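You operate a simulated robot arm through the tools that you are given. There is no shell and no other tool.

You are at the controls of a simulated robot arm. One attempt, no reset.

TASK
Brush out the carafe, then pour about 120 ml from the steel jug into it.
Fine: use the bottle brush and stand it back in its pot; put the jug back; shut the teal door, which stands ajar. Set down upright: steel jug. What is to be rubbed or washed off counts as gone when no trace of it is left.

The check looks at the end state, three seconds after you hand in, the way a careful person would. Anything else that was tipped, shoved, dropped, spilled or broken makes it a failure.

THE ROBOT
A 6-joint arm with a two-finger gripper, fixed in place. Base frame: the origin is at the foot of the arm, x ahead of it, y to its left, z up. Readings come in mm, degrees, newtons and seconds.
Its first joint turns from -166.0 to 166.0 degrees. Payload 2.45 kg.
The tool frame sits at the grasp point between the pads (the TCP): z along the fingers, y along the line on which they close. The tips reach 20 mm beyond it. The gripper opens to 140 mm. The gripper's body begins 168 mm behind the TCP.
Orientation is that of the tool frame in the base frame, as a unit quaternion [w, x, y, z]. With the fingers straight down and closing along the base's y, the tool's x points along the base's -x, its y along +y and its z along -z.

THE INTERFACE
- The arm moves only by the tool play_rows. Its argument "rows" is text: rows parted by semicolons, each of 7 numbers parted by spaces: the shift along the base's x, y, z in units of 25 mm (1.0 is 25 mm), then the turn, a rotation vector about the base's x, y, z in units of 4 degrees (1.0 is 4 degrees), then the finger opening in mm, from 0 to 140. In form: dx dy dz wx wy wz claw; .... A call has 1 to 20 rows; each row shifts and turns the commanded pose from where the row before left it. A call with a number of a shift or a turn outside -1 to 1 is refused whole. A row lasts 0.2 s, in which the tool goes at most 50 mm and 8.6 degrees; a call with a longer step from one row to the next is refused whole, and so is a gripper value outside its range. A pose out of reach is approached as far as the arm can. The call stops where the force on the tool passes 40 N (or 10 N more than at its start, if that is more) or the arm is blocked; 0.2 s more then pass. Each finger travels about 45 mm/s and halts on what it meets, pressing with about 39 N; the grip force reading is that of the motor and also rises with nothing between the fingers. The clock runs only during rows and for 0.2 s after the last one: add rows that do not move to give the fingers time. The reply holds the time, the measured pose of the TCP, the force on the tool along the base axes, the opening and the grip force, in the units named above and with some noise, with the torque about the TCP (base axes, N m) and any sound that the robot's microphone picked up, and new pictures: "pictures" is both (left out), scene, wrist or none.
- Cameras (640 x 400 px; columns grow to the right, rows downward): "scene" is fixed at [218.1, 650.1, 1565.8]; the picture's right is [-0.44, -0.90, 0.00], its down [-0.65, 0.31, -0.69] and it looks along [0.62, -0.30, -0.72] (base axes); focal length 214 px, centre (320, 200). "wrist" rides on the gripper at [78, 11, -209] in the tool frame; the picture's right is [-0.14, 0.99, 0.00], its down [-0.92, -0.13, -0.37] and it looks along [-0.37, -0.05, 0.93] (tool axes); focal length 280 px, centre (320, 200). There is no depth. A picture from a camera that has moved, and an enlarged one, comes with that camera's place and axes in the base frame and with its lens.
- close_up(camera, box): a new picture of the part [left, top, right, bottom] of that camera's present view, enlarged. It takes no simulated time.
- finish_job(): hands the job in; it is judged then, once.

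Nothing tells you positions but the pictures and the camera data. Unless the task says otherwise, let go and move clear before handing in.

The tools are called after "Call:" as name(argument=value, ...) on one line, values as JSON. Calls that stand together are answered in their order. play_rows: Moves the arm, as the interface text tells. Its arguments: {"type":"object","properties":{"rows":{"type":"string"},"pictures":{"type":"string","enum":["both","scene","wrist","none"]}},"required":["rows"]} The other tools are called the same way: close_up (camera, box) takes an enlarged picture of a part of a camera's view; finish_job () hands the job in.

At the start:

```text
clock: 0.0
eef_pos: [471.8, 314.3, 1424.7]
orientation: [0.0, 0.0, 1.0, 0.0]
wrist_force: [-0.3, -0.5, 0.6]
wrist_torque: [0.01, -0.01, -0.02]
width: 140.0
gripper_force: 0.1
```

scene: 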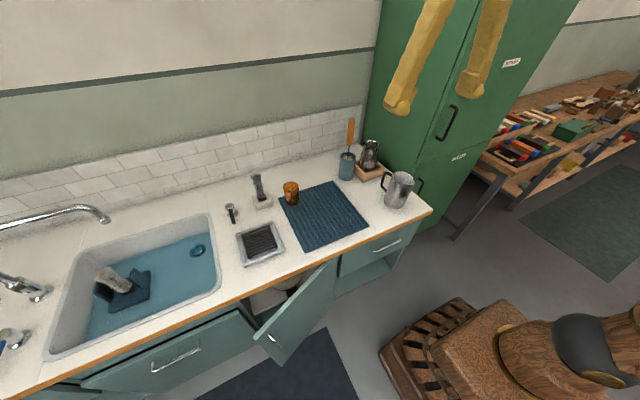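
wrist: 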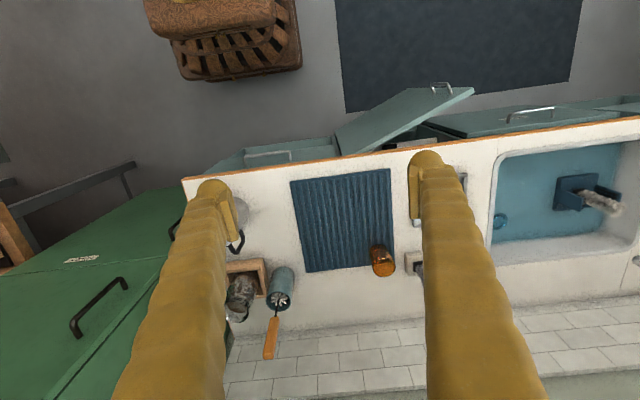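

I see a counter with a sink, a drying mat, a brush in a pot, an amber cup, a glass vessel on a wood stand and a steel jug, plus a teal door ajar below. I'll zoom in to identify everything before moving.

Call:
close_up(camera="scene", box=[320, 100, 440, 220])

Call:
close_up(camera="scene", box=[200, 150, 360, 270])

Call:
close_up(camera="scene", box=[200, 220, 440, 390])

Call:
close_up(camera="scene", box=[0, 190, 240, 370])

Call:
close_up(camera="wrist", box=[200, 180, 420, 360])

```text
3.33 times, centred on (380, 160) of scene
camera zoom: at [218.1, 650.1, 1565.8], right [-0.44, -0.9, 0.0], down [-0.65, 0.31, -0.69], along [0.62, -0.3, -0.72], focal length 715 px, centre (120, 333)
```

zoom: 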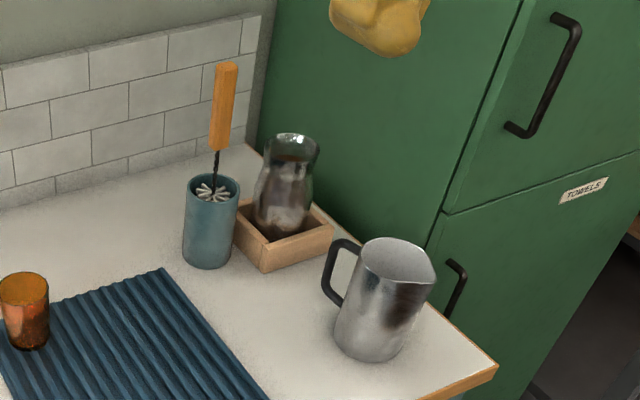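

```text
3.33 times, centred on (280, 210) of scene
camera zoom: at [218.1, 650.1, 1565.8], right [-0.44, -0.9, 0.0], down [-0.65, 0.31, -0.69], along [0.62, -0.3, -0.72], focal length 715 px, centre (453, 167)
```

zoom: 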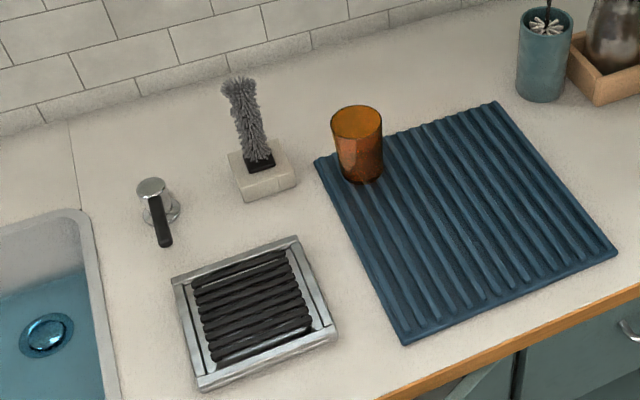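

```text
2.35 times, centred on (320, 305) of scene
camera zoom: at [218.1, 650.1, 1565.8], right [-0.44, -0.9, 0.0], down [-0.65, 0.31, -0.69], along [0.62, -0.3, -0.72], focal length 505 px, centre (320, -47)
```

zoom: 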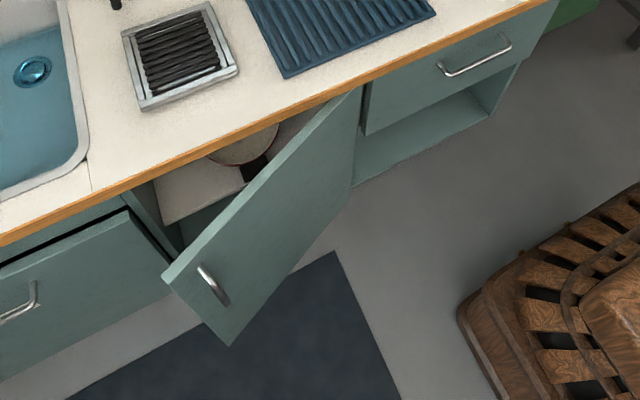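

```text
2.22 times, centred on (120, 280) of scene
camera zoom: at [218.1, 650.1, 1565.8], right [-0.44, -0.9, 0.0], down [-0.65, 0.31, -0.69], along [0.62, -0.3, -0.72], focal length 477 px, centre (764, 22)
```

zoom: 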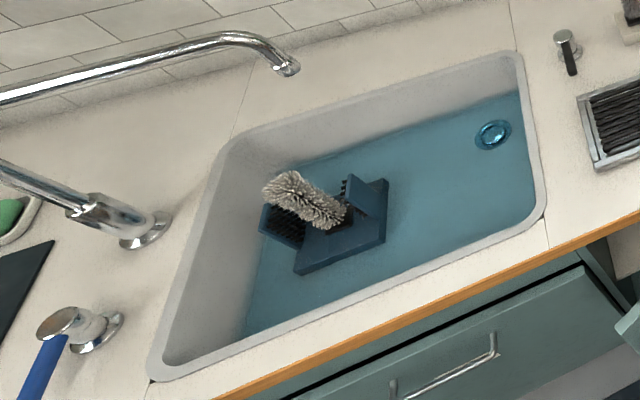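

```text
2.22 times, centred on (310, 270) of wrist
camera zoom: at [393.6, 324.9, 1633.9], right [0.14, 0.99, 0.0], down [0.92, -0.13, 0.37], along [0.37, -0.05, -0.93], focal length 623 px, centre (342, 44)
```

zoom: 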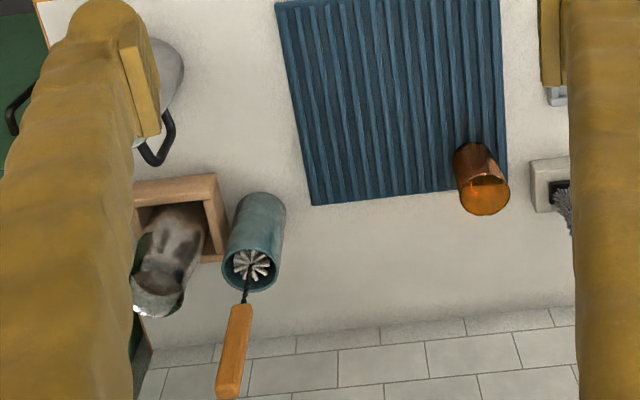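

I take the counter top to be at about z≈775, with the brush pot near (1000,105), the carafe in its wood box near (985,-30) and the jug near (720,-10). I'll bring the wrist camera closer to refine these.

Call:
play_rows(rows="0.466 -0.961 -0.636 0 0 0 140; 0.466 -0.961 -0.636 0 0 0 140; 0.466 -0.961 -0.636 0 0 0 140; 0.466 -0.961 -0.636 0 0 0 140; 0.466 -0.961 -0.636 0 0 0 140; 0.466 -0.961 -0.636 0 0 0 140; 0.466 -0.961 -0.636 0 0 0 140; 0.466 -0.961 -0.636 0 0 0 140; 0.466 -0.961 -0.636 0 0 0 140; 0.466 -0.961 -0.636 0 0 0 140; 0.466 -0.961 -0.636 0 0 0 140; 0 0 0 0 0 0 140", pictures="both")

```text
clock: 2.6
eef_pos: [599.3, 48.3, 1250.7]
orientation: [-0.001, 0.001, 1.0, 0.0]
wrist_force: [0.2, 0.5, 0.3]
wrist_torque: [0.02, -0.02, 0.02]
width: 139.7
gripper_force: 0.1
camera wrist: at [521.4, 58.6, 1459.8], right [0.14, 0.99, 0.0], down [0.92, -0.13, 0.37], along [0.37, -0.05, -0.93], focal length 280 px, centre (320, 200)
```

scene: 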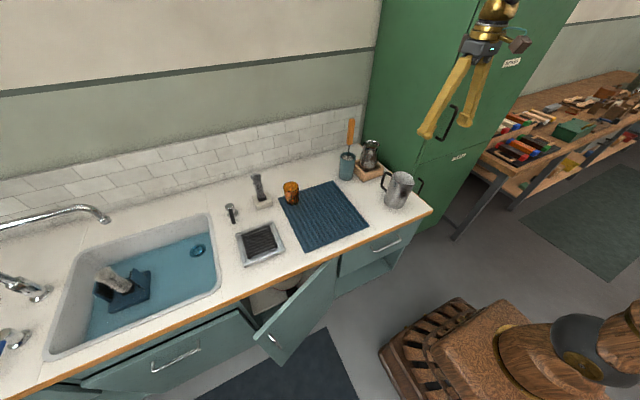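
wrist: 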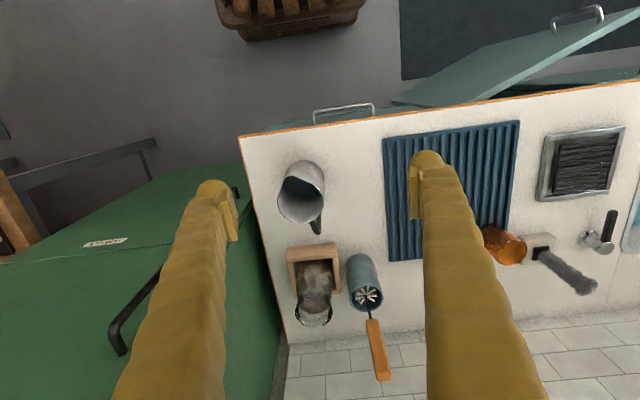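

Call:
close_up(camera="wrist", box=[230, 130, 430, 255])

Call:
close_up(camera="wrist", box=[250, 230, 450, 390])

Call:
close_up(camera="scene", box=[330, 110, 430, 215])

```text
3.20 times, centred on (330, 192) of wrist
camera zoom: at [521.4, 58.6, 1459.8], right [0.14, 0.99, 0.0], down [0.92, -0.13, 0.37], along [0.37, -0.05, -0.93], focal length 897 px, centre (288, 224)
```

zoom: 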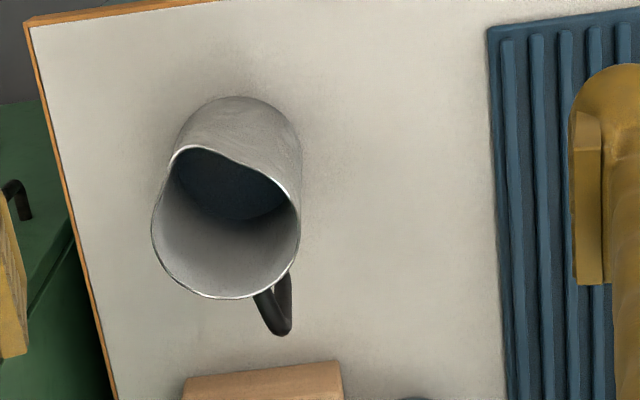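

```text
2.50 times, centred on (350, 310) of wrist
camera zoom: at [521.4, 58.6, 1459.8], right [0.14, 0.99, 0.0], down [0.92, -0.13, 0.37], along [0.37, -0.05, -0.93], focal length 701 px, centre (245, -75)
```

zoom: 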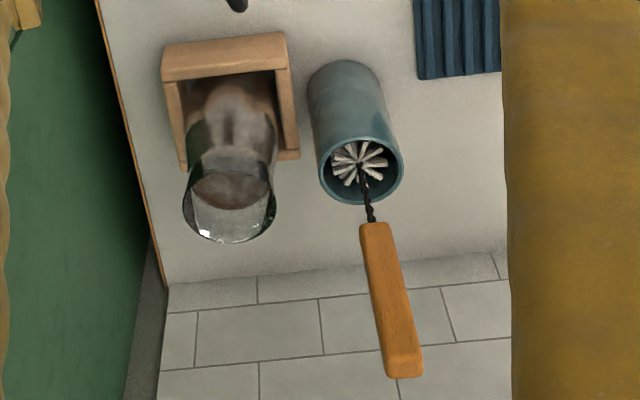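

```text
3.81 times, centred on (380, 162) of scene
camera zoom: at [218.1, 650.1, 1565.8], right [-0.44, -0.9, 0.0], down [-0.65, 0.31, -0.69], along [0.62, -0.3, -0.72], focal length 817 px, centre (91, 343)
```

zoom: 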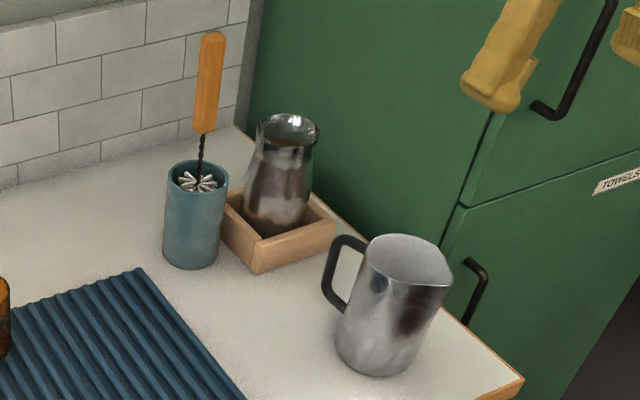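

The carafe in the wood box is stained brown inside, and the bottle brush stands upright with its handle at about (1008,105) and z from 980 to 1108. I'll pitch the tool about 50° forward and move to a pre-grasp pose short of the handle, which also shows me the carafe.

Call:
play_rows(rows="0.905 0.162 -0.268 0 -0.893 0 100; 0.905 0.162 -0.268 0 -0.893 0 100; 0.905 0.162 -0.268 0 -0.893 0 100; 0.905 0.162 -0.268 0 -0.893 0 100; 0.905 0.162 -0.268 0 -0.893 0 100; 0.905 0.162 -0.268 0 -0.893 0 100; 0.905 0.162 -0.268 0 -0.893 0 100; 0.905 0.162 -0.268 0 -0.893 0 100; 0.905 0.162 -0.268 0 -0.893 0 100; 0.905 0.162 -0.268 0 -0.893 0 100; 0.905 0.162 -0.268 0 -0.893 0 100; 0.905 0.162 -0.268 0 -0.893 0 100; 0.905 0.162 -0.268 0 -0.893 0 100; 0.905 0.162 -0.268 0 -0.893 0 100; 0 0 0 0 0 0 100", pictures="both")

```text
clock: 5.8
eef_pos: [916.6, 107.6, 1156.1]
orientation: [0.423, 0.0, 0.906, -0.001]
wrist_force: [0.8, 0.4, -0.2]
wrist_torque: [-0.01, 0.05, 0.05]
width: 99.8
gripper_force: 0.0
camera wrist: at [706.5, 118.1, 1231.2], right [0.09, 0.99, 0.11], down [0.31, -0.13, 0.94], along [0.95, -0.05, -0.32], focal length 280 px, centre (320, 200)
```

scene: 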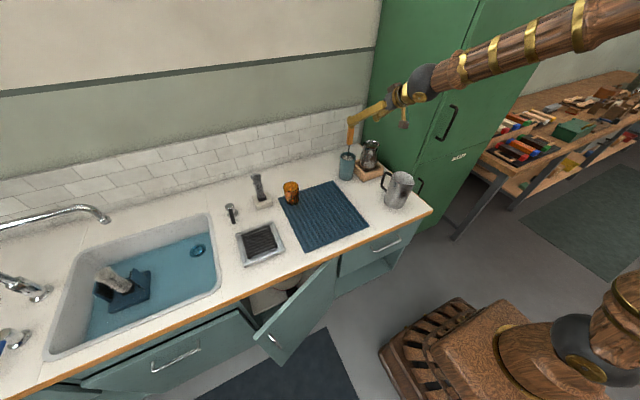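
wrist: 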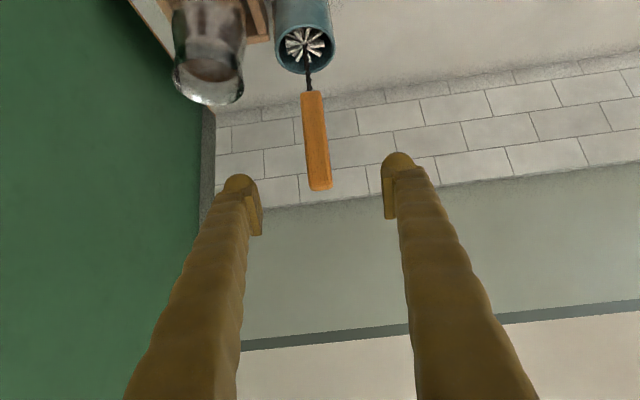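

I can see the brush handle at roughly (1012,103.5) between z≈983 and 1112, sitting between the open fingers' line. I'll approach it along the tool axis and check before closing.

Call:
play_rows(rows="0.136 -0.164 -0.84 0 0 0 100; 0.736 0 -0.616 0 0 0 100; 0.736 0 -0.616 0 0 0 100; 0.736 0 -0.616 0 0 0 90; 0.736 0 -0.616 0 0 0 80; 0.736 0 -0.616 0 0 0 70; 0 0 0 0 0 0 60; 0 0 0 0 0 0 60", pictures="both")

```text
clock: 7.6
eef_pos: [1011.8, 102.7, 1056.3]
orientation: [0.423, 0.0, 0.906, 0.0]
wrist_force: [0.1, 0.2, 0.4]
wrist_torque: [0.03, -0.04, -0.02]
width: 60.1
gripper_force: 0.1
camera wrist: at [801.6, 113.0, 1131.9], right [0.09, 0.99, 0.11], down [0.31, -0.13, 0.94], along [0.95, -0.05, -0.32], focal length 280 px, centre (320, 200)
```

scene: 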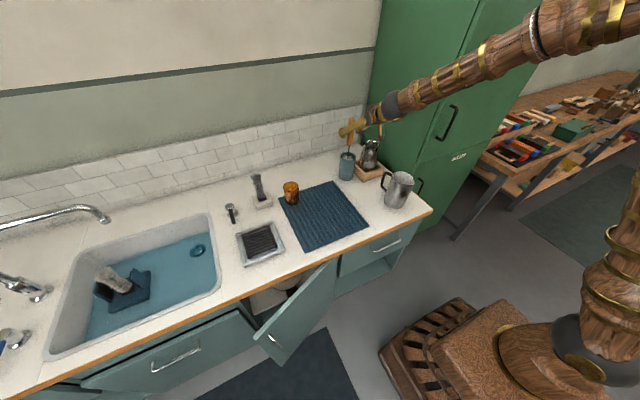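
wrist: 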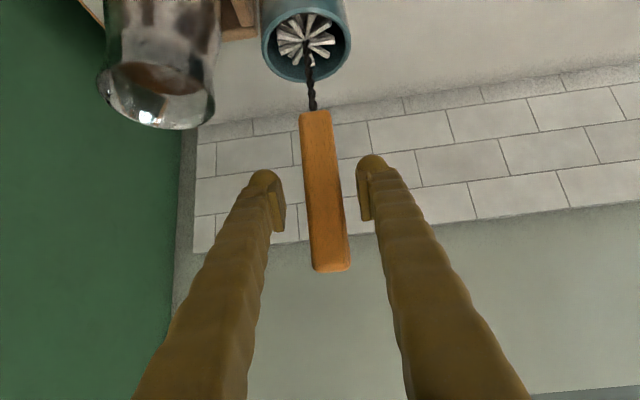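

Call:
close_up(camera="scene", box=[325, 100, 405, 190])

Call:
close_up(camera="wrist", box=[80, 0, 360, 175])

```text
4.44 times, centred on (365, 145) of scene
camera zoom: at [218.1, 650.1, 1565.8], right [-0.44, -0.9, 0.0], down [-0.65, 0.31, -0.69], along [0.62, -0.3, -0.72], focal length 953 px, centre (120, 444)
```

zoom: 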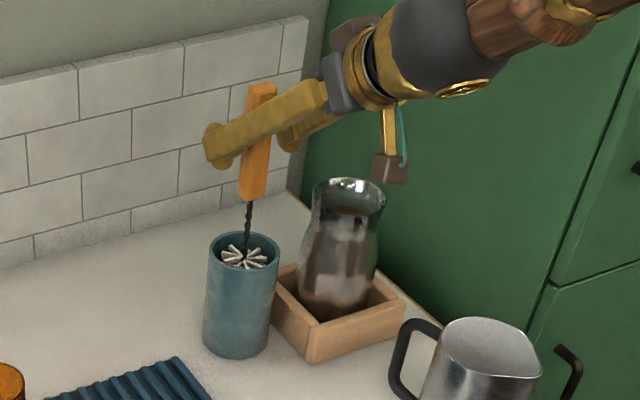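

```text
2.29 times, centred on (220, 88) of wrist
camera zoom: at [801.6, 113.0, 1131.9], right [0.09, 0.99, 0.11], down [0.31, -0.13, 0.94], along [0.95, -0.05, -0.32], focal length 641 px, centre (549, 457)
```

zoom: 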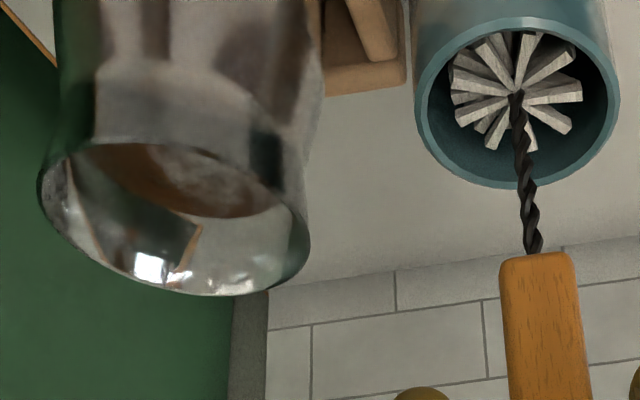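

The handle sits centred between the fingers, so I'll close on it now.

Call:
play_rows(rows="0 0 0 0 0 0 40; 0 0 0 0 0 0 20; 0 0 0 0 0 0 10; 0 0 0 0 0 0 10; 0 0 0 0 0 0 10; 0 0 0 0 0 0 10", pictures="both")

```text
clock: 9.0
eef_pos: [1011.0, 102.2, 1056.5]
orientation: [0.423, 0.001, 0.906, -0.001]
wrist_force: [-0.1, -0.2, -0.5]
wrist_torque: [0.09, -0.01, -0.02]
width: 26.6
gripper_force: 38.9
camera wrist: at [801.5, 113.0, 1131.9], right [0.09, 0.99, 0.11], down [0.31, -0.13, 0.94], along [0.95, -0.05, -0.32], focal length 280 px, centre (320, 200)
```

scene: 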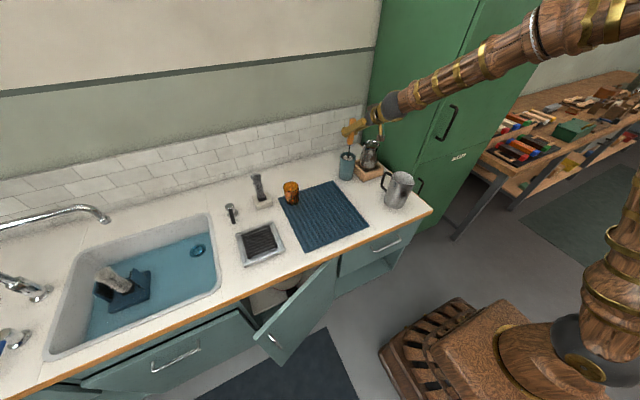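
wrist: 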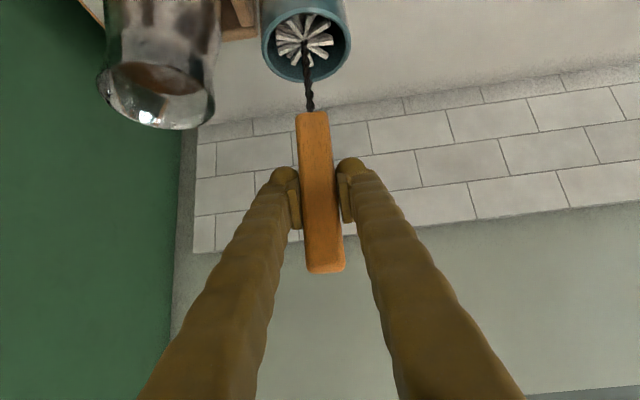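

The brush is gripped at 26.6 mm. I'll lift it straight up out of the pot.

Call:
play_rows(rows="0 0 0.4 0 0 0 10; 0 0 0.8 0 0 0 10; 0 0 0.8 0 0 0 10; 0 0 0.8 0 0 0 10; 0 0 0.8 0 0 0 10; 0 0 0.8 0 0 0 10; 0 0 0.8 0 0 0 10; 0 0 0.8 0 0 0 10; 0 0 0 0 0 0 10", pictures="both")

```text
clock: 11.0
eef_pos: [1010.4, 100.5, 1208.3]
orientation: [0.423, 0.0, 0.906, 0.001]
wrist_force: [0.1, 0.7, -0.6]
wrist_torque: [0.01, 0.03, -0.02]
width: 26.5
gripper_force: 39.1
camera wrist: at [801.1, 111.5, 1282.8], right [0.09, 0.99, 0.11], down [0.31, -0.13, 0.94], along [0.95, -0.05, -0.32], focal length 280 px, centre (320, 200)
```

scene: 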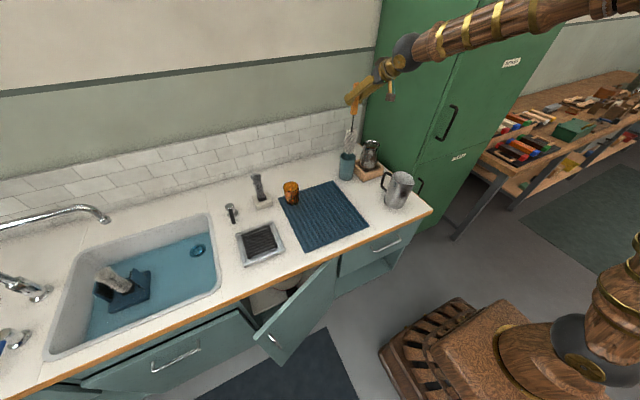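
wrist: 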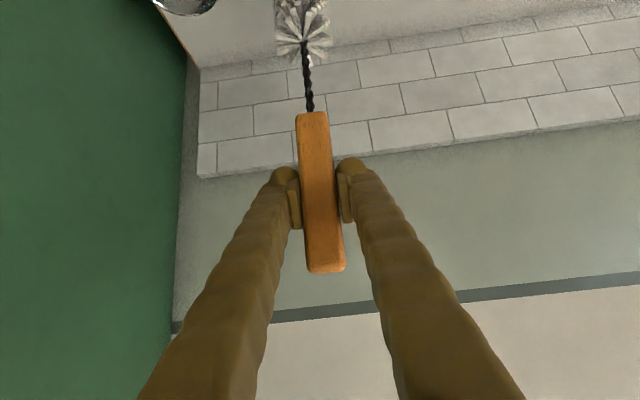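

Call:
close_up(camera="scene", box=[320, 75, 410, 190])

Call:
close_up(camera="wrist", box=[230, 0, 390, 120])

```text
3.48 times, centred on (365, 132) of scene
camera zoom: at [218.1, 650.1, 1565.8], right [-0.44, -0.9, 0.0], down [-0.65, 0.31, -0.69], along [0.62, -0.3, -0.72], focal length 746 px, centre (164, 435)
```

zoom: 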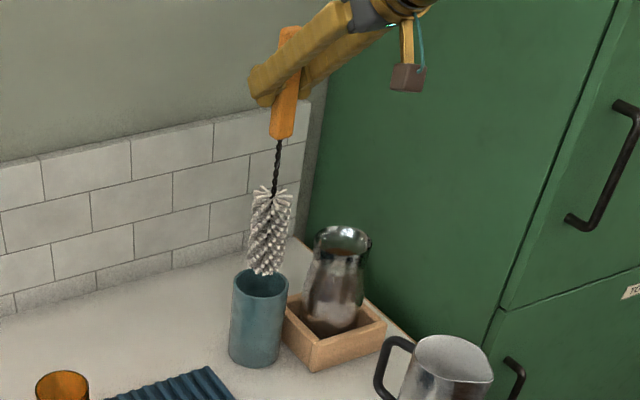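

```text
3.33 times, centred on (310, 60) of wrist
camera zoom: at [801.1, 111.5, 1282.8], right [0.09, 0.99, 0.11], down [0.31, -0.13, 0.94], along [0.95, -0.05, -0.32], focal length 935 px, centre (353, 667)
```

zoom: 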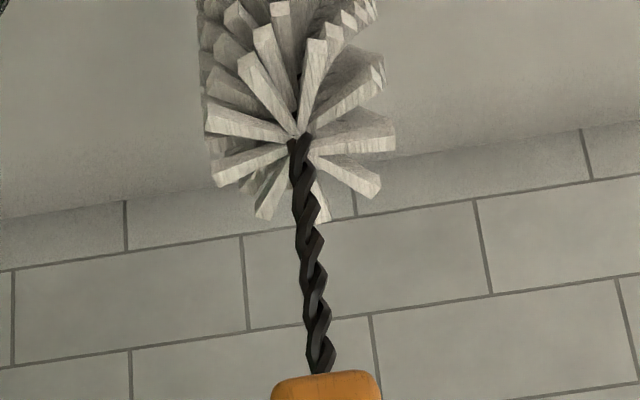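

Call:
close_up(camera="scene", box=[350, 130, 390, 185])

```text
7.27 times, centred on (370, 158) of scene
camera zoom: at [218.1, 650.1, 1565.8], right [-0.44, -0.9, 0.0], down [-0.65, 0.31, -0.69], along [0.62, -0.3, -0.72], focal length 1560 px, centre (-44, 509)
```

zoom: 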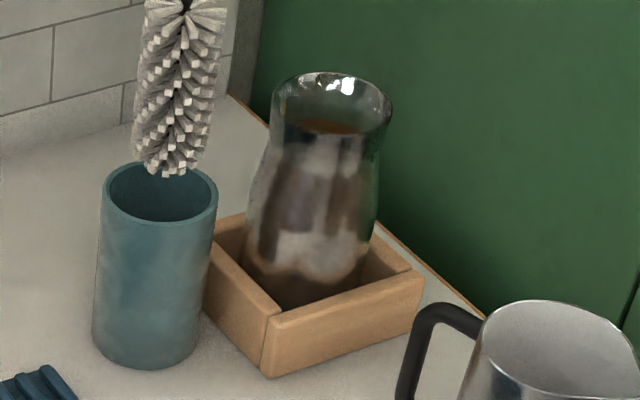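

The brush is held vertical, with its bottom about 280 mm below the TCP. I'll raise it above the carafe rim (z≈958) and carry it over the mouth at about (988,-23), then check the alignment.

Call:
play_rows(rows="0 0 0.9 0 0 0 10; 0 0 0.9 0 0 0 10; 0 0 0.6 0 0 0 10; -0.16 -0.837 0 0 0 0 10; -0.16 -0.837 0 0 0 0 10; -0.16 -0.837 0 0 0 0 10; -0.16 -0.837 0 0 0 0 10; -0.16 -0.837 0 0 0 0 10; -0.16 -0.837 0 0 0 0 10; 0 0 0 0 0 0 10; 0 0 0 0 0 0 10", pictures="both")

Call:
close_up(camera="scene", box=[340, 80, 410, 185])

Call:
close_up(camera="wrist", box=[180, 0, 440, 160])

```text
clock: 13.4
eef_pos: [986.4, -24.8, 1268.4]
orientation: [0.423, 0.0, 0.906, 0.0]
wrist_force: [-0.1, 0.0, 0.3]
wrist_torque: [0.01, -0.02, -0.03]
width: 26.5
gripper_force: 38.5
camera wrist: at [777.8, -13.4, 1342.5], right [0.09, 0.99, 0.11], down [0.31, -0.13, 0.94], along [0.95, -0.05, -0.32], focal length 280 px, centre (320, 200)
```

scene: 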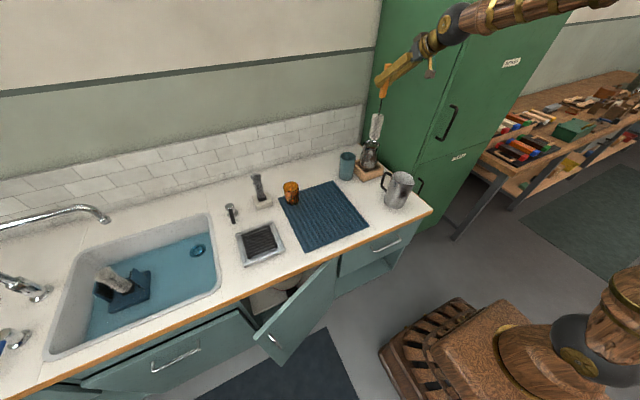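
wrist: 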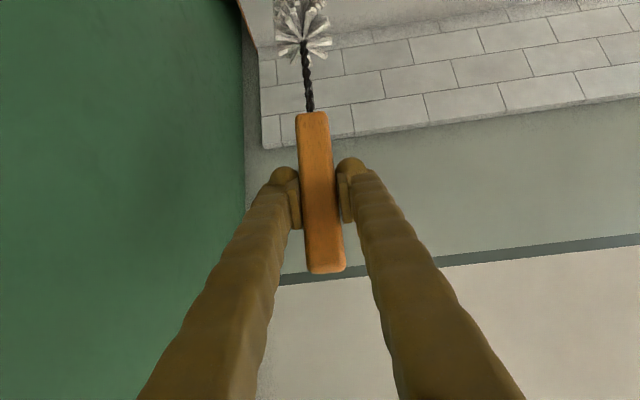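

```text
3.81 times, centred on (375, 132) of scene
camera zoom: at [218.1, 650.1, 1565.8], right [-0.44, -0.9, 0.0], down [-0.65, 0.31, -0.69], along [0.62, -0.3, -0.72], focal length 817 px, centre (110, 457)
```

zoom: 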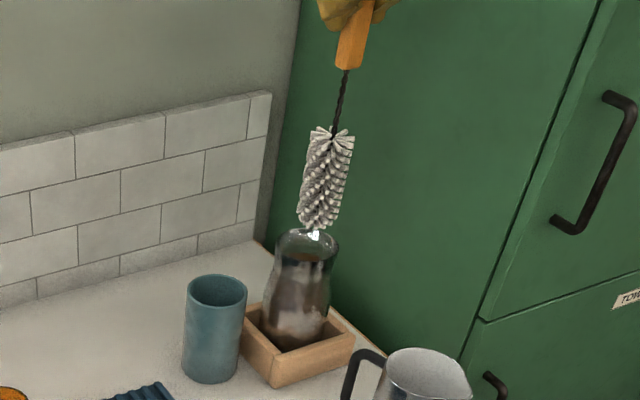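

```text
2.46 times, centred on (310, 80) of wrist
camera zoom: at [777.8, -13.4, 1342.5], right [0.09, 0.99, 0.11], down [0.31, -0.13, 0.94], along [0.95, -0.05, -0.32], focal length 690 px, centre (345, 495)
```

zoom: 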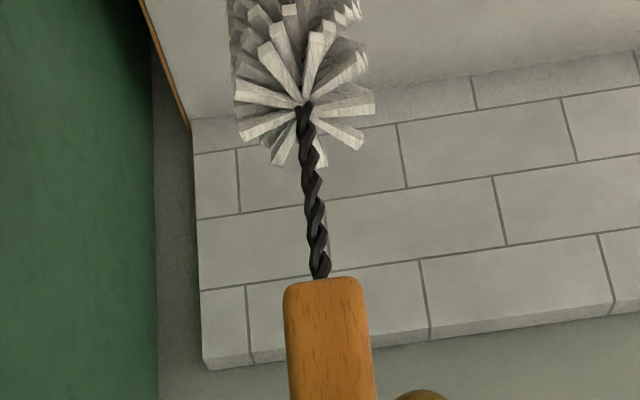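

Call:
close_up(camera="scene", box=[355, 115, 395, 180])

```text
6.15 times, centred on (375, 148) of scene
camera zoom: at [218.1, 650.1, 1565.8], right [-0.44, -0.9, 0.0], down [-0.65, 0.31, -0.69], along [0.62, -0.3, -0.72], focal length 1320 px, centre (-18, 523)
```

zoom: 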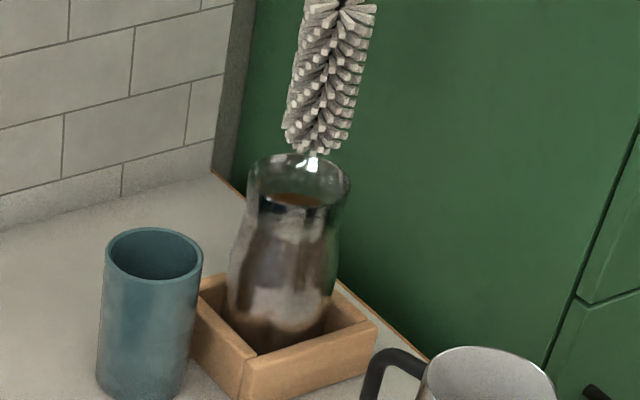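

The brush hangs just above the carafe mouth, and by the scene view it sits a few mm too far right. I'll shift slightly left and lower it just into the rim, then check the gaps.

Call:
play_rows(rows="0 0.16 0 0 0 0 10; 0 0 -0.6 0 0 0 10; 0 0 -0.6 0 0 0 10; 0 0 -0.6 0 0 0 10; 0 0 0 0 0 0 10", pictures="scene")

Call:
close_up(camera="scene", box=[355, 115, 395, 180])

```text
clock: 14.6
eef_pos: [988.0, -18.4, 1222.2]
orientation: [0.423, 0.0, 0.906, 0.0]
wrist_force: [-1.0, 1.4, -0.7]
wrist_torque: [0.01, -0.01, -0.02]
width: 26.2
gripper_force: 38.9
```

scene: 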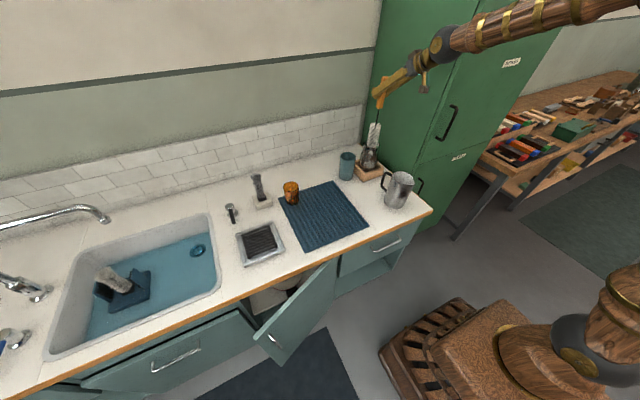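

```text
6.15 times, centred on (375, 148) of scene
camera zoom: at [218.1, 650.1, 1565.8], right [-0.44, -0.9, 0.0], down [-0.65, 0.31, -0.69], along [0.62, -0.3, -0.72], focal length 1320 px, centre (-18, 523)
```

zoom: 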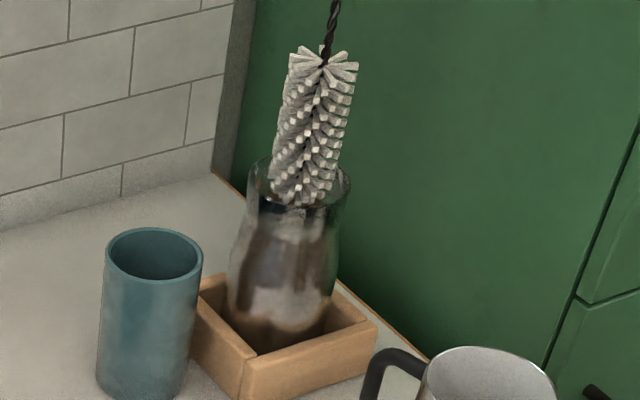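

Call:
close_up(camera="scene", box=[365, 120, 385, 155])

```text
11.43 times, centred on (375, 138) of scene
camera zoom: at [218.1, 650.1, 1565.8], right [-0.44, -0.9, 0.0], down [-0.65, 0.31, -0.69], along [0.62, -0.3, -0.72], focal length 2451 px, centre (-309, 914)
```

zoom: 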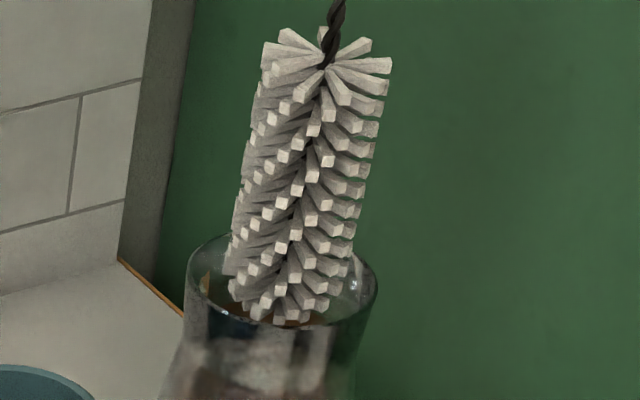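

At higher zoom the brush is laterally centred in the mouth to within a few mm. I'll lower further and watch the forces.

Call:
play_rows(rows="0 0 -0.4 0 0 0 10; 0 0 -0.4 0 0 0 10; 0 0 -0.4 0 0 0 10; 0 0 0 0 0 0 10", pictures="scene")

Call:
close_up(camera="scene", box=[360, 120, 388, 170])

```text
clock: 15.6
eef_pos: [987.7, -20.2, 1193.1]
orientation: [0.423, 0.0, 0.906, 0.0]
wrist_force: [0.3, 0.7, -0.8]
wrist_torque: [0.01, -0.04, 0.05]
width: 26.5
gripper_force: 38.6
```

scene: 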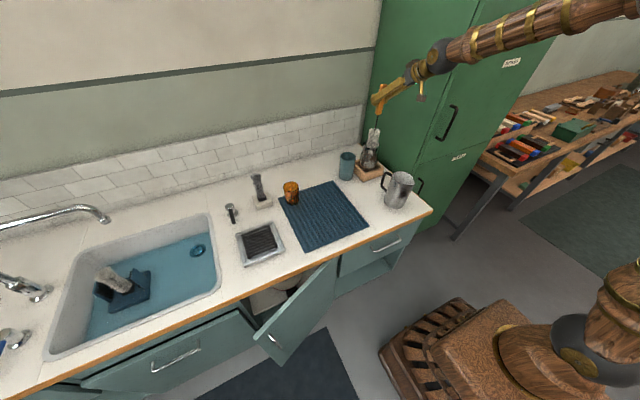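

```text
8.00 times, centred on (374, 145) of scene
camera zoom: at [218.1, 650.1, 1565.8], right [-0.44, -0.9, 0.0], down [-0.65, 0.31, -0.69], along [0.62, -0.3, -0.72], focal length 1716 px, centre (-112, 640)
```

zoom: 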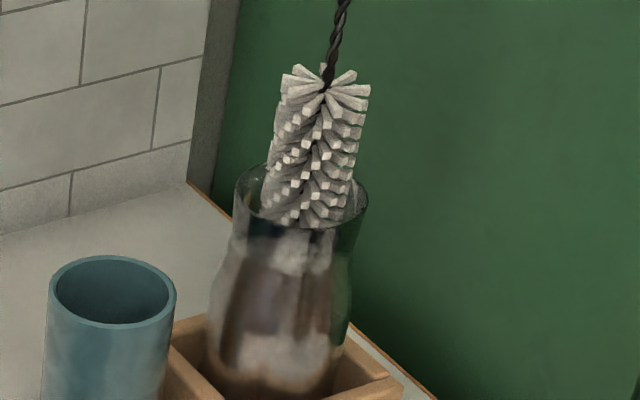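

Call:
play_rows(rows="0 0 -0.4 0 0 0 10; 0 0 -0.4 0 0 0 10; 0 0 -0.4 0 0 0 10; 0 0 0 0 0 0 10", pictures="both")

Call:
close_up(camera="scene", box=[360, 120, 388, 170])

Call:
close_up(camera="wrist", box=[200, 0, 400, 120])

```text
clock: 16.6
eef_pos: [987.6, -20.2, 1164.7]
orientation: [0.422, 0.0, 0.907, 0.0]
wrist_force: [0.3, -0.3, 0.3]
wrist_torque: [-0.02, -0.02, -0.04]
width: 26.5
gripper_force: 38.8
camera wrist: at [777.9, -9.1, 1237.7], right [0.09, 0.99, 0.1], down [0.31, -0.13, 0.94], along [0.95, -0.05, -0.32], focal length 280 px, centre (320, 200)
```

scene: 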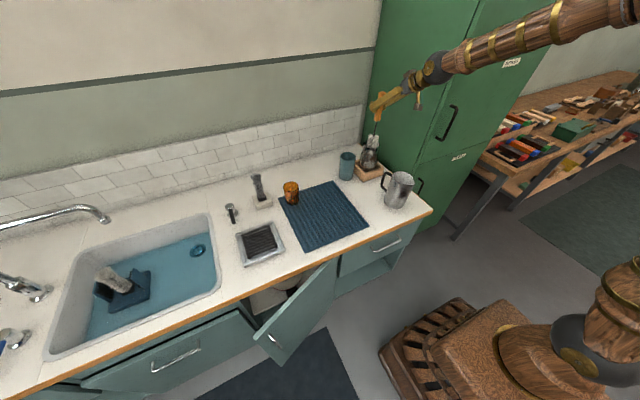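
wrist: 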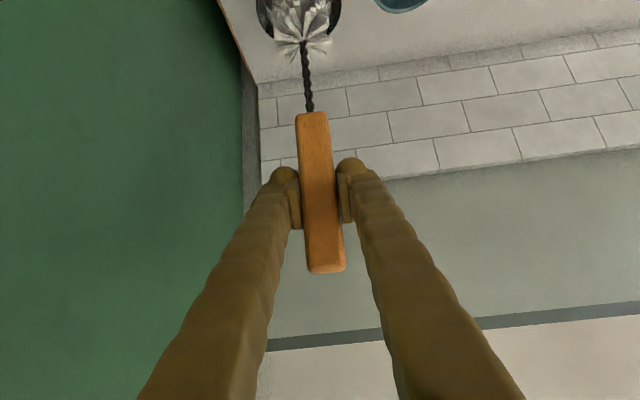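

```text
8.00 times, centred on (374, 145) of scene
camera zoom: at [218.1, 650.1, 1565.8], right [-0.44, -0.9, 0.0], down [-0.65, 0.31, -0.69], along [0.62, -0.3, -0.72], focal length 1716 px, centre (-112, 640)
```

zoom: 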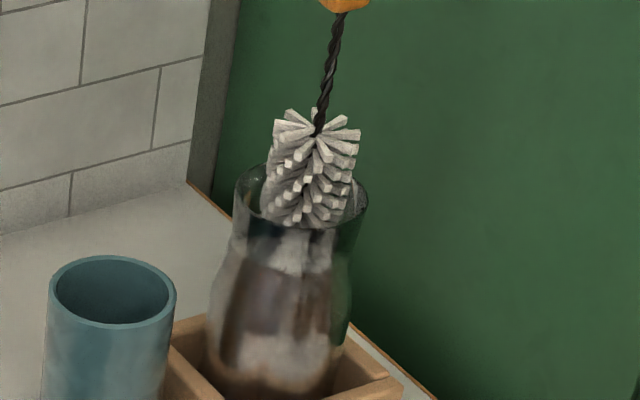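

```text
3.20 times, centred on (300, 60) of wrist
camera zoom: at [777.9, -9.1, 1237.7], right [0.09, 0.99, 0.1], down [0.31, -0.13, 0.94], along [0.95, -0.05, -0.32], focal length 897 px, centre (384, 648)
```

zoom: 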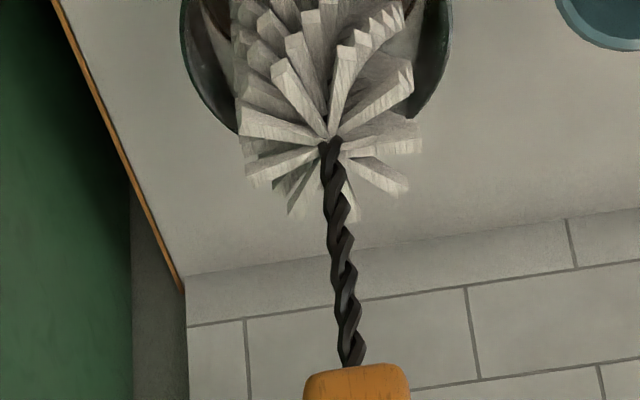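

The wrist view confirms the brush is centred in the mouth with no contact force. I'll continue down towards the carafe floor.

Call:
play_rows(rows="0 0 -0.5 0 0 0 10; 0 0 -0.5 0 0 0 10; 0 0 -0.5 0 0 0 10; 0 0 -0.5 0 0 0 10; 0 0 -0.5 0 0 0 10; 0 0 0 0 0 0 10", pictures="both")

Call:
close_up(camera="scene", box=[355, 120, 395, 185])

Call:
close_up(camera="wrist", box=[200, 0, 400, 120])

```text
clock: 18.0
eef_pos: [988.3, -19.6, 1098.7]
orientation: [0.423, 0.0, 0.906, 0.0]
wrist_force: [-0.9, 0.3, -0.4]
wrist_torque: [0.03, -0.02, -0.02]
width: 26.7
gripper_force: 38.3
camera wrist: at [778.5, -9.2, 1174.5], right [0.09, 0.99, 0.1], down [0.31, -0.13, 0.94], along [0.95, -0.05, -0.32], focal length 280 px, centre (320, 200)
```

scene: 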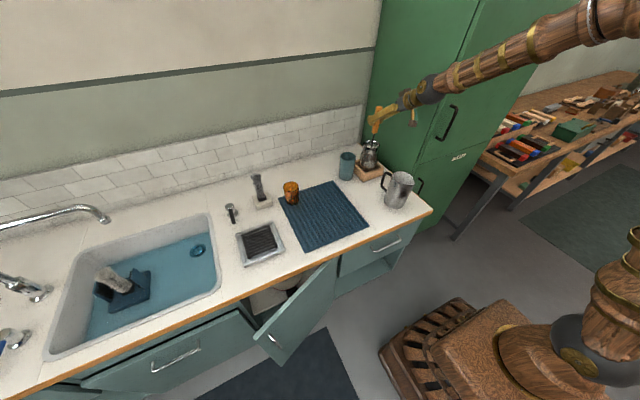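
wrist: 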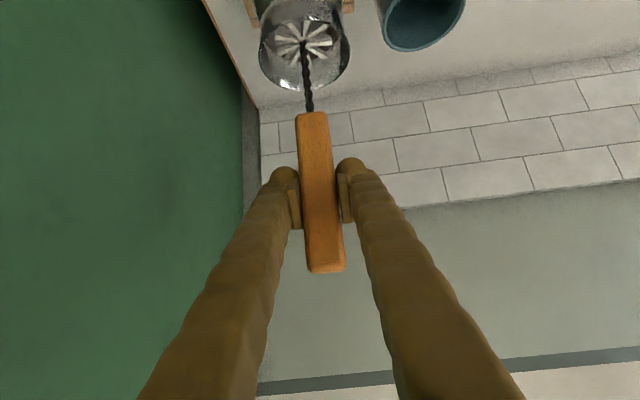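

```text
6.15 times, centred on (375, 152) of scene
camera zoom: at [218.1, 650.1, 1565.8], right [-0.44, -0.9, 0.0], down [-0.65, 0.31, -0.69], along [0.62, -0.3, -0.72], focal length 1320 px, centre (-18, 492)
```

zoom: 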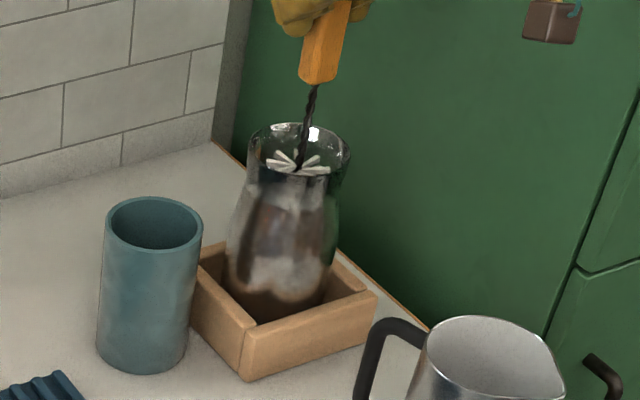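

```text
3.20 times, centred on (300, 60) of wrist
camera zoom: at [778.5, -9.2, 1174.5], right [0.09, 0.99, 0.1], down [0.31, -0.13, 0.94], along [0.95, -0.05, -0.32], focal length 897 px, centre (384, 648)
```

zoom: 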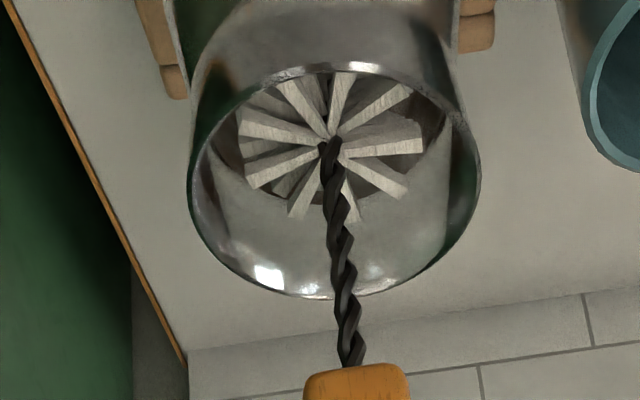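

Call:
play_rows(rows="0 0 -0.3 0 0 0 10; 0 0 -0.3 0 0 0 10; 0 0 -0.3 0 0 0 10; 0 0 -0.3 0 0 0 10; 0 0 -0.2 0 0 0 10; 0 0 0 0 0 0 10", pictures="none")

```text
clock: 19.4
eef_pos: [988.2, -19.4, 1064.9]
orientation: [0.422, 0.0, 0.907, -0.001]
wrist_force: [-0.3, 0.0, 0.0]
wrist_torque: [-0.02, 0.01, 0.03]
width: 26.7
gripper_force: 38.6
```

Call:
play_rows(rows="0 0 -0.12 0 0 0 10; 0 0 -0.12 0 0 0 10; 0 0 0 0 0 0 10", pictures="none")

Call:
play_rows(rows="0 0 -0.12 0 0 0 10; 0 0 0 0 0 0 10", pictures="both")

Call:
close_up(camera="wrist", box=[200, 0, 400, 120])

Call:
close_up(camera="scene", box=[355, 120, 395, 185])

```text
clock: 20.2
eef_pos: [988.7, -20.1, 1059.9]
orientation: [0.422, 0.0, 0.906, 0.0]
wrist_force: [-0.1, -0.2, -0.3]
wrist_torque: [0.0, 0.03, 0.01]
width: 26.5
gripper_force: 39.1
```

```text
clock: 20.8
eef_pos: [987.6, -19.6, 1058.6]
orientation: [0.422, 0.0, 0.906, -0.001]
wrist_force: [1.4, 0.1, 16.4]
wrist_torque: [0.03, -0.25, -0.02]
width: 26.4
gripper_force: 38.8
camera wrist: at [778.5, -8.4, 1133.0], right [0.09, 0.99, 0.11], down [0.31, -0.13, 0.94], along [0.95, -0.05, -0.32], focal length 280 px, centre (320, 200)
```

scene: 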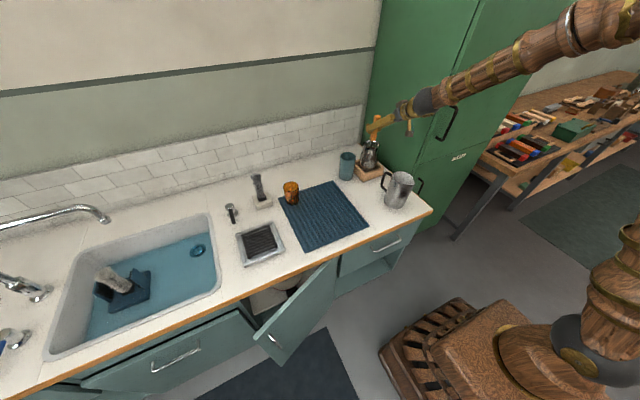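
wrist: 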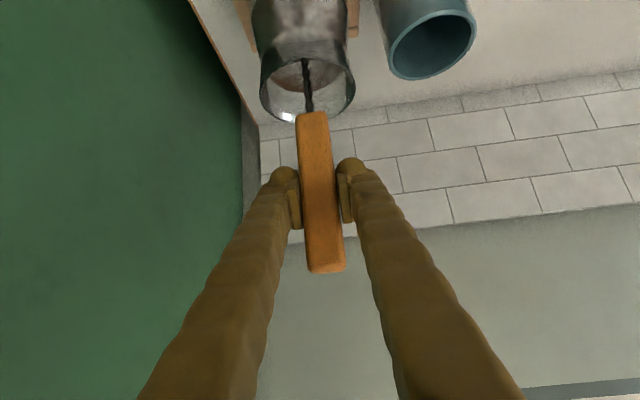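

```text
3.20 times, centred on (300, 60) of wrist
camera zoom: at [778.5, -8.4, 1133.0], right [0.09, 0.99, 0.11], down [0.31, -0.13, 0.94], along [0.95, -0.05, -0.32], focal length 897 px, centre (384, 648)
```

zoom: 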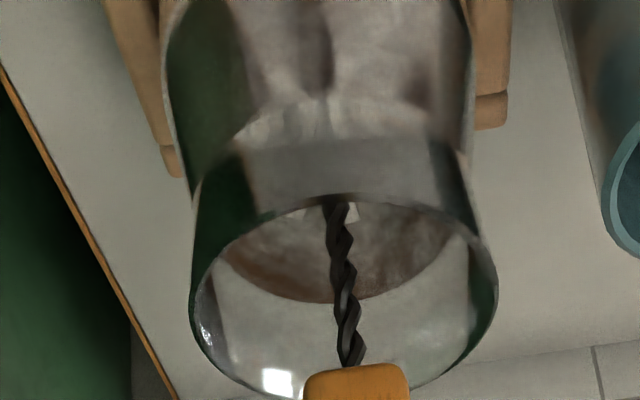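

```text
6.15 times, centred on (375, 152) of scene
camera zoom: at [218.1, 650.1, 1565.8], right [-0.44, -0.9, 0.0], down [-0.65, 0.31, -0.69], along [0.62, -0.3, -0.72], focal length 1320 px, centre (-18, 492)
```

zoom: 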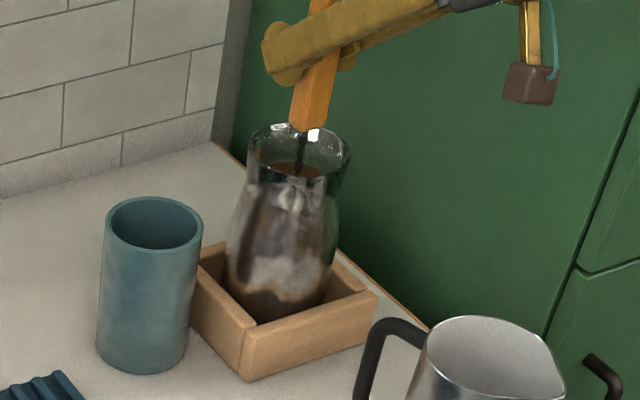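

The brush bottoms out at TCP z≈1059 (16 N). I'll back off slightly and probe sideways gently to find where the bristles meet the wall.

Call:
play_rows(rows="0 0 0.28 0 0 0 10; 0 0.2 0 0 0 0 10; 0 0.2 0 0 0 0 10; 0 0 0 0 0 0 10", pictures="none")

Call:
play_rows(rows="0 0.16 0 0 0 0 10; 0 0 0 0 0 0 10", pictures="none")

```text
clock: 21.8
eef_pos: [987.3, -9.0, 1063.0]
orientation: [0.423, 0.0, 0.906, 0.0]
wrist_force: [-0.4, 0.6, -0.5]
wrist_torque: [-0.06, -0.01, 0.01]
width: 26.5
gripper_force: 39.3
```

```text
clock: 22.4
eef_pos: [988.6, -6.2, 1062.6]
orientation: [0.423, 0.0, 0.906, 0.0]
wrist_force: [-0.7, -1.6, -0.2]
wrist_torque: [-0.19, 0.05, -0.02]
width: 26.7
gripper_force: 38.9
```

Call:
play_rows(rows="0 0.08 0 0 0 0 10; 0 0 0 0 0 0 10", pictures="none")

Call:
play_rows(rows="0 0.08 0 0 0 0 10; 0 0 0 0 0 0 10", pictures="both")

Call:
close_up(camera="wrist", box=[200, 0, 400, 120])

Call:
close_up(camera="scene", box=[355, 120, 395, 185])

```text
clock: 23.0
eef_pos: [988.4, -4.5, 1063.9]
orientation: [0.423, 0.0, 0.906, 0.0]
wrist_force: [-0.1, -2.1, -0.1]
wrist_torque: [-0.21, 0.01, -0.01]
width: 26.5
gripper_force: 39.1
```

```text
clock: 23.6
eef_pos: [986.8, -1.3, 1063.4]
orientation: [0.423, -0.001, 0.906, 0.001]
wrist_force: [-0.2, -1.1, 0.2]
wrist_torque: [-0.21, -0.04, -0.02]
width: 26.5
gripper_force: 39.0
camera wrist: at [778.3, 9.7, 1137.7], right [0.09, 0.99, 0.11], down [0.31, -0.13, 0.94], along [0.95, -0.05, -0.32], focal length 280 px, centre (320, 200)
```

scene: 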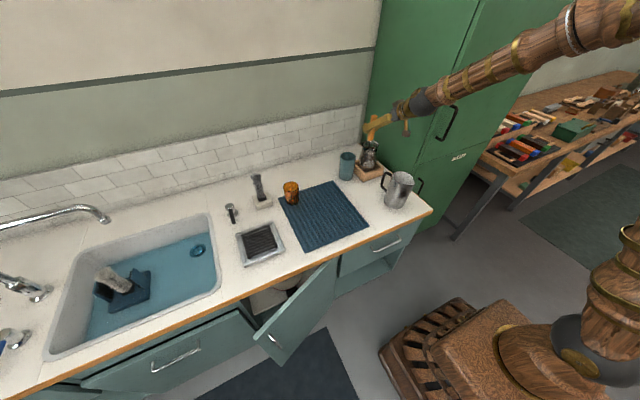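
wrist: 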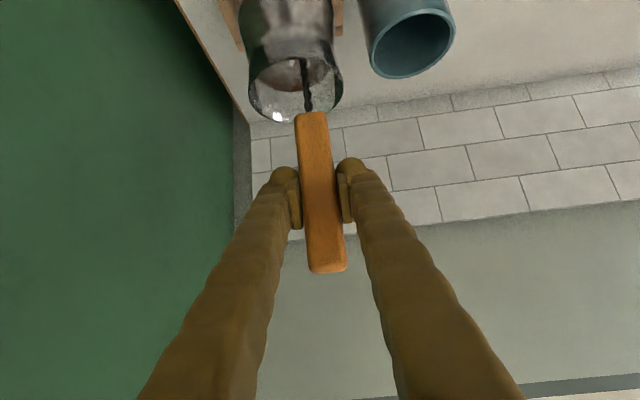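

```text
3.20 times, centred on (300, 60) of wrist
camera zoom: at [778.3, 9.7, 1137.7], right [0.09, 0.99, 0.11], down [0.31, -0.13, 0.94], along [0.95, -0.05, -0.32], focal length 897 px, centre (384, 648)
```

zoom: 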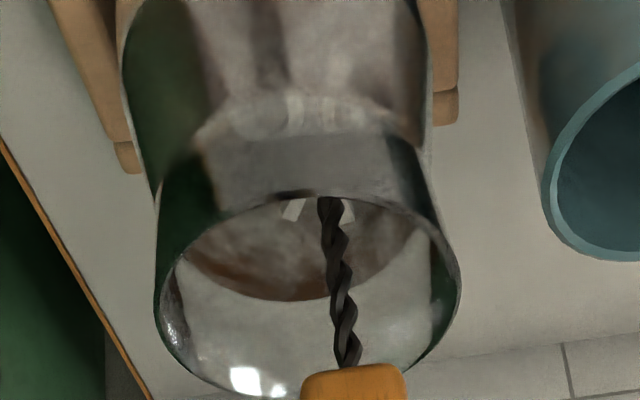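

```text
6.15 times, centred on (375, 152) of scene
camera zoom: at [218.1, 650.1, 1565.8], right [-0.44, -0.9, 0.0], down [-0.65, 0.31, -0.69], along [0.62, -0.3, -0.72], focal length 1320 px, centre (-18, 492)
```

zoom: 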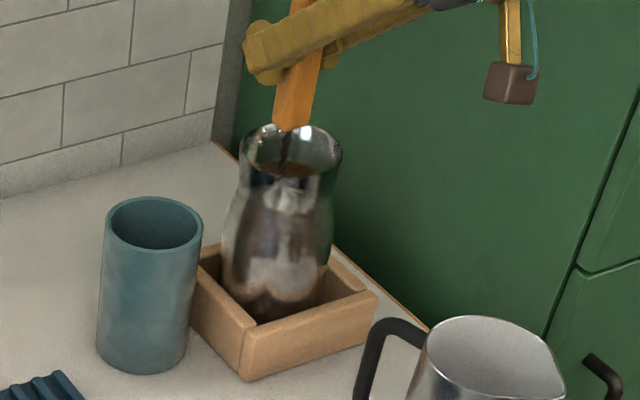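

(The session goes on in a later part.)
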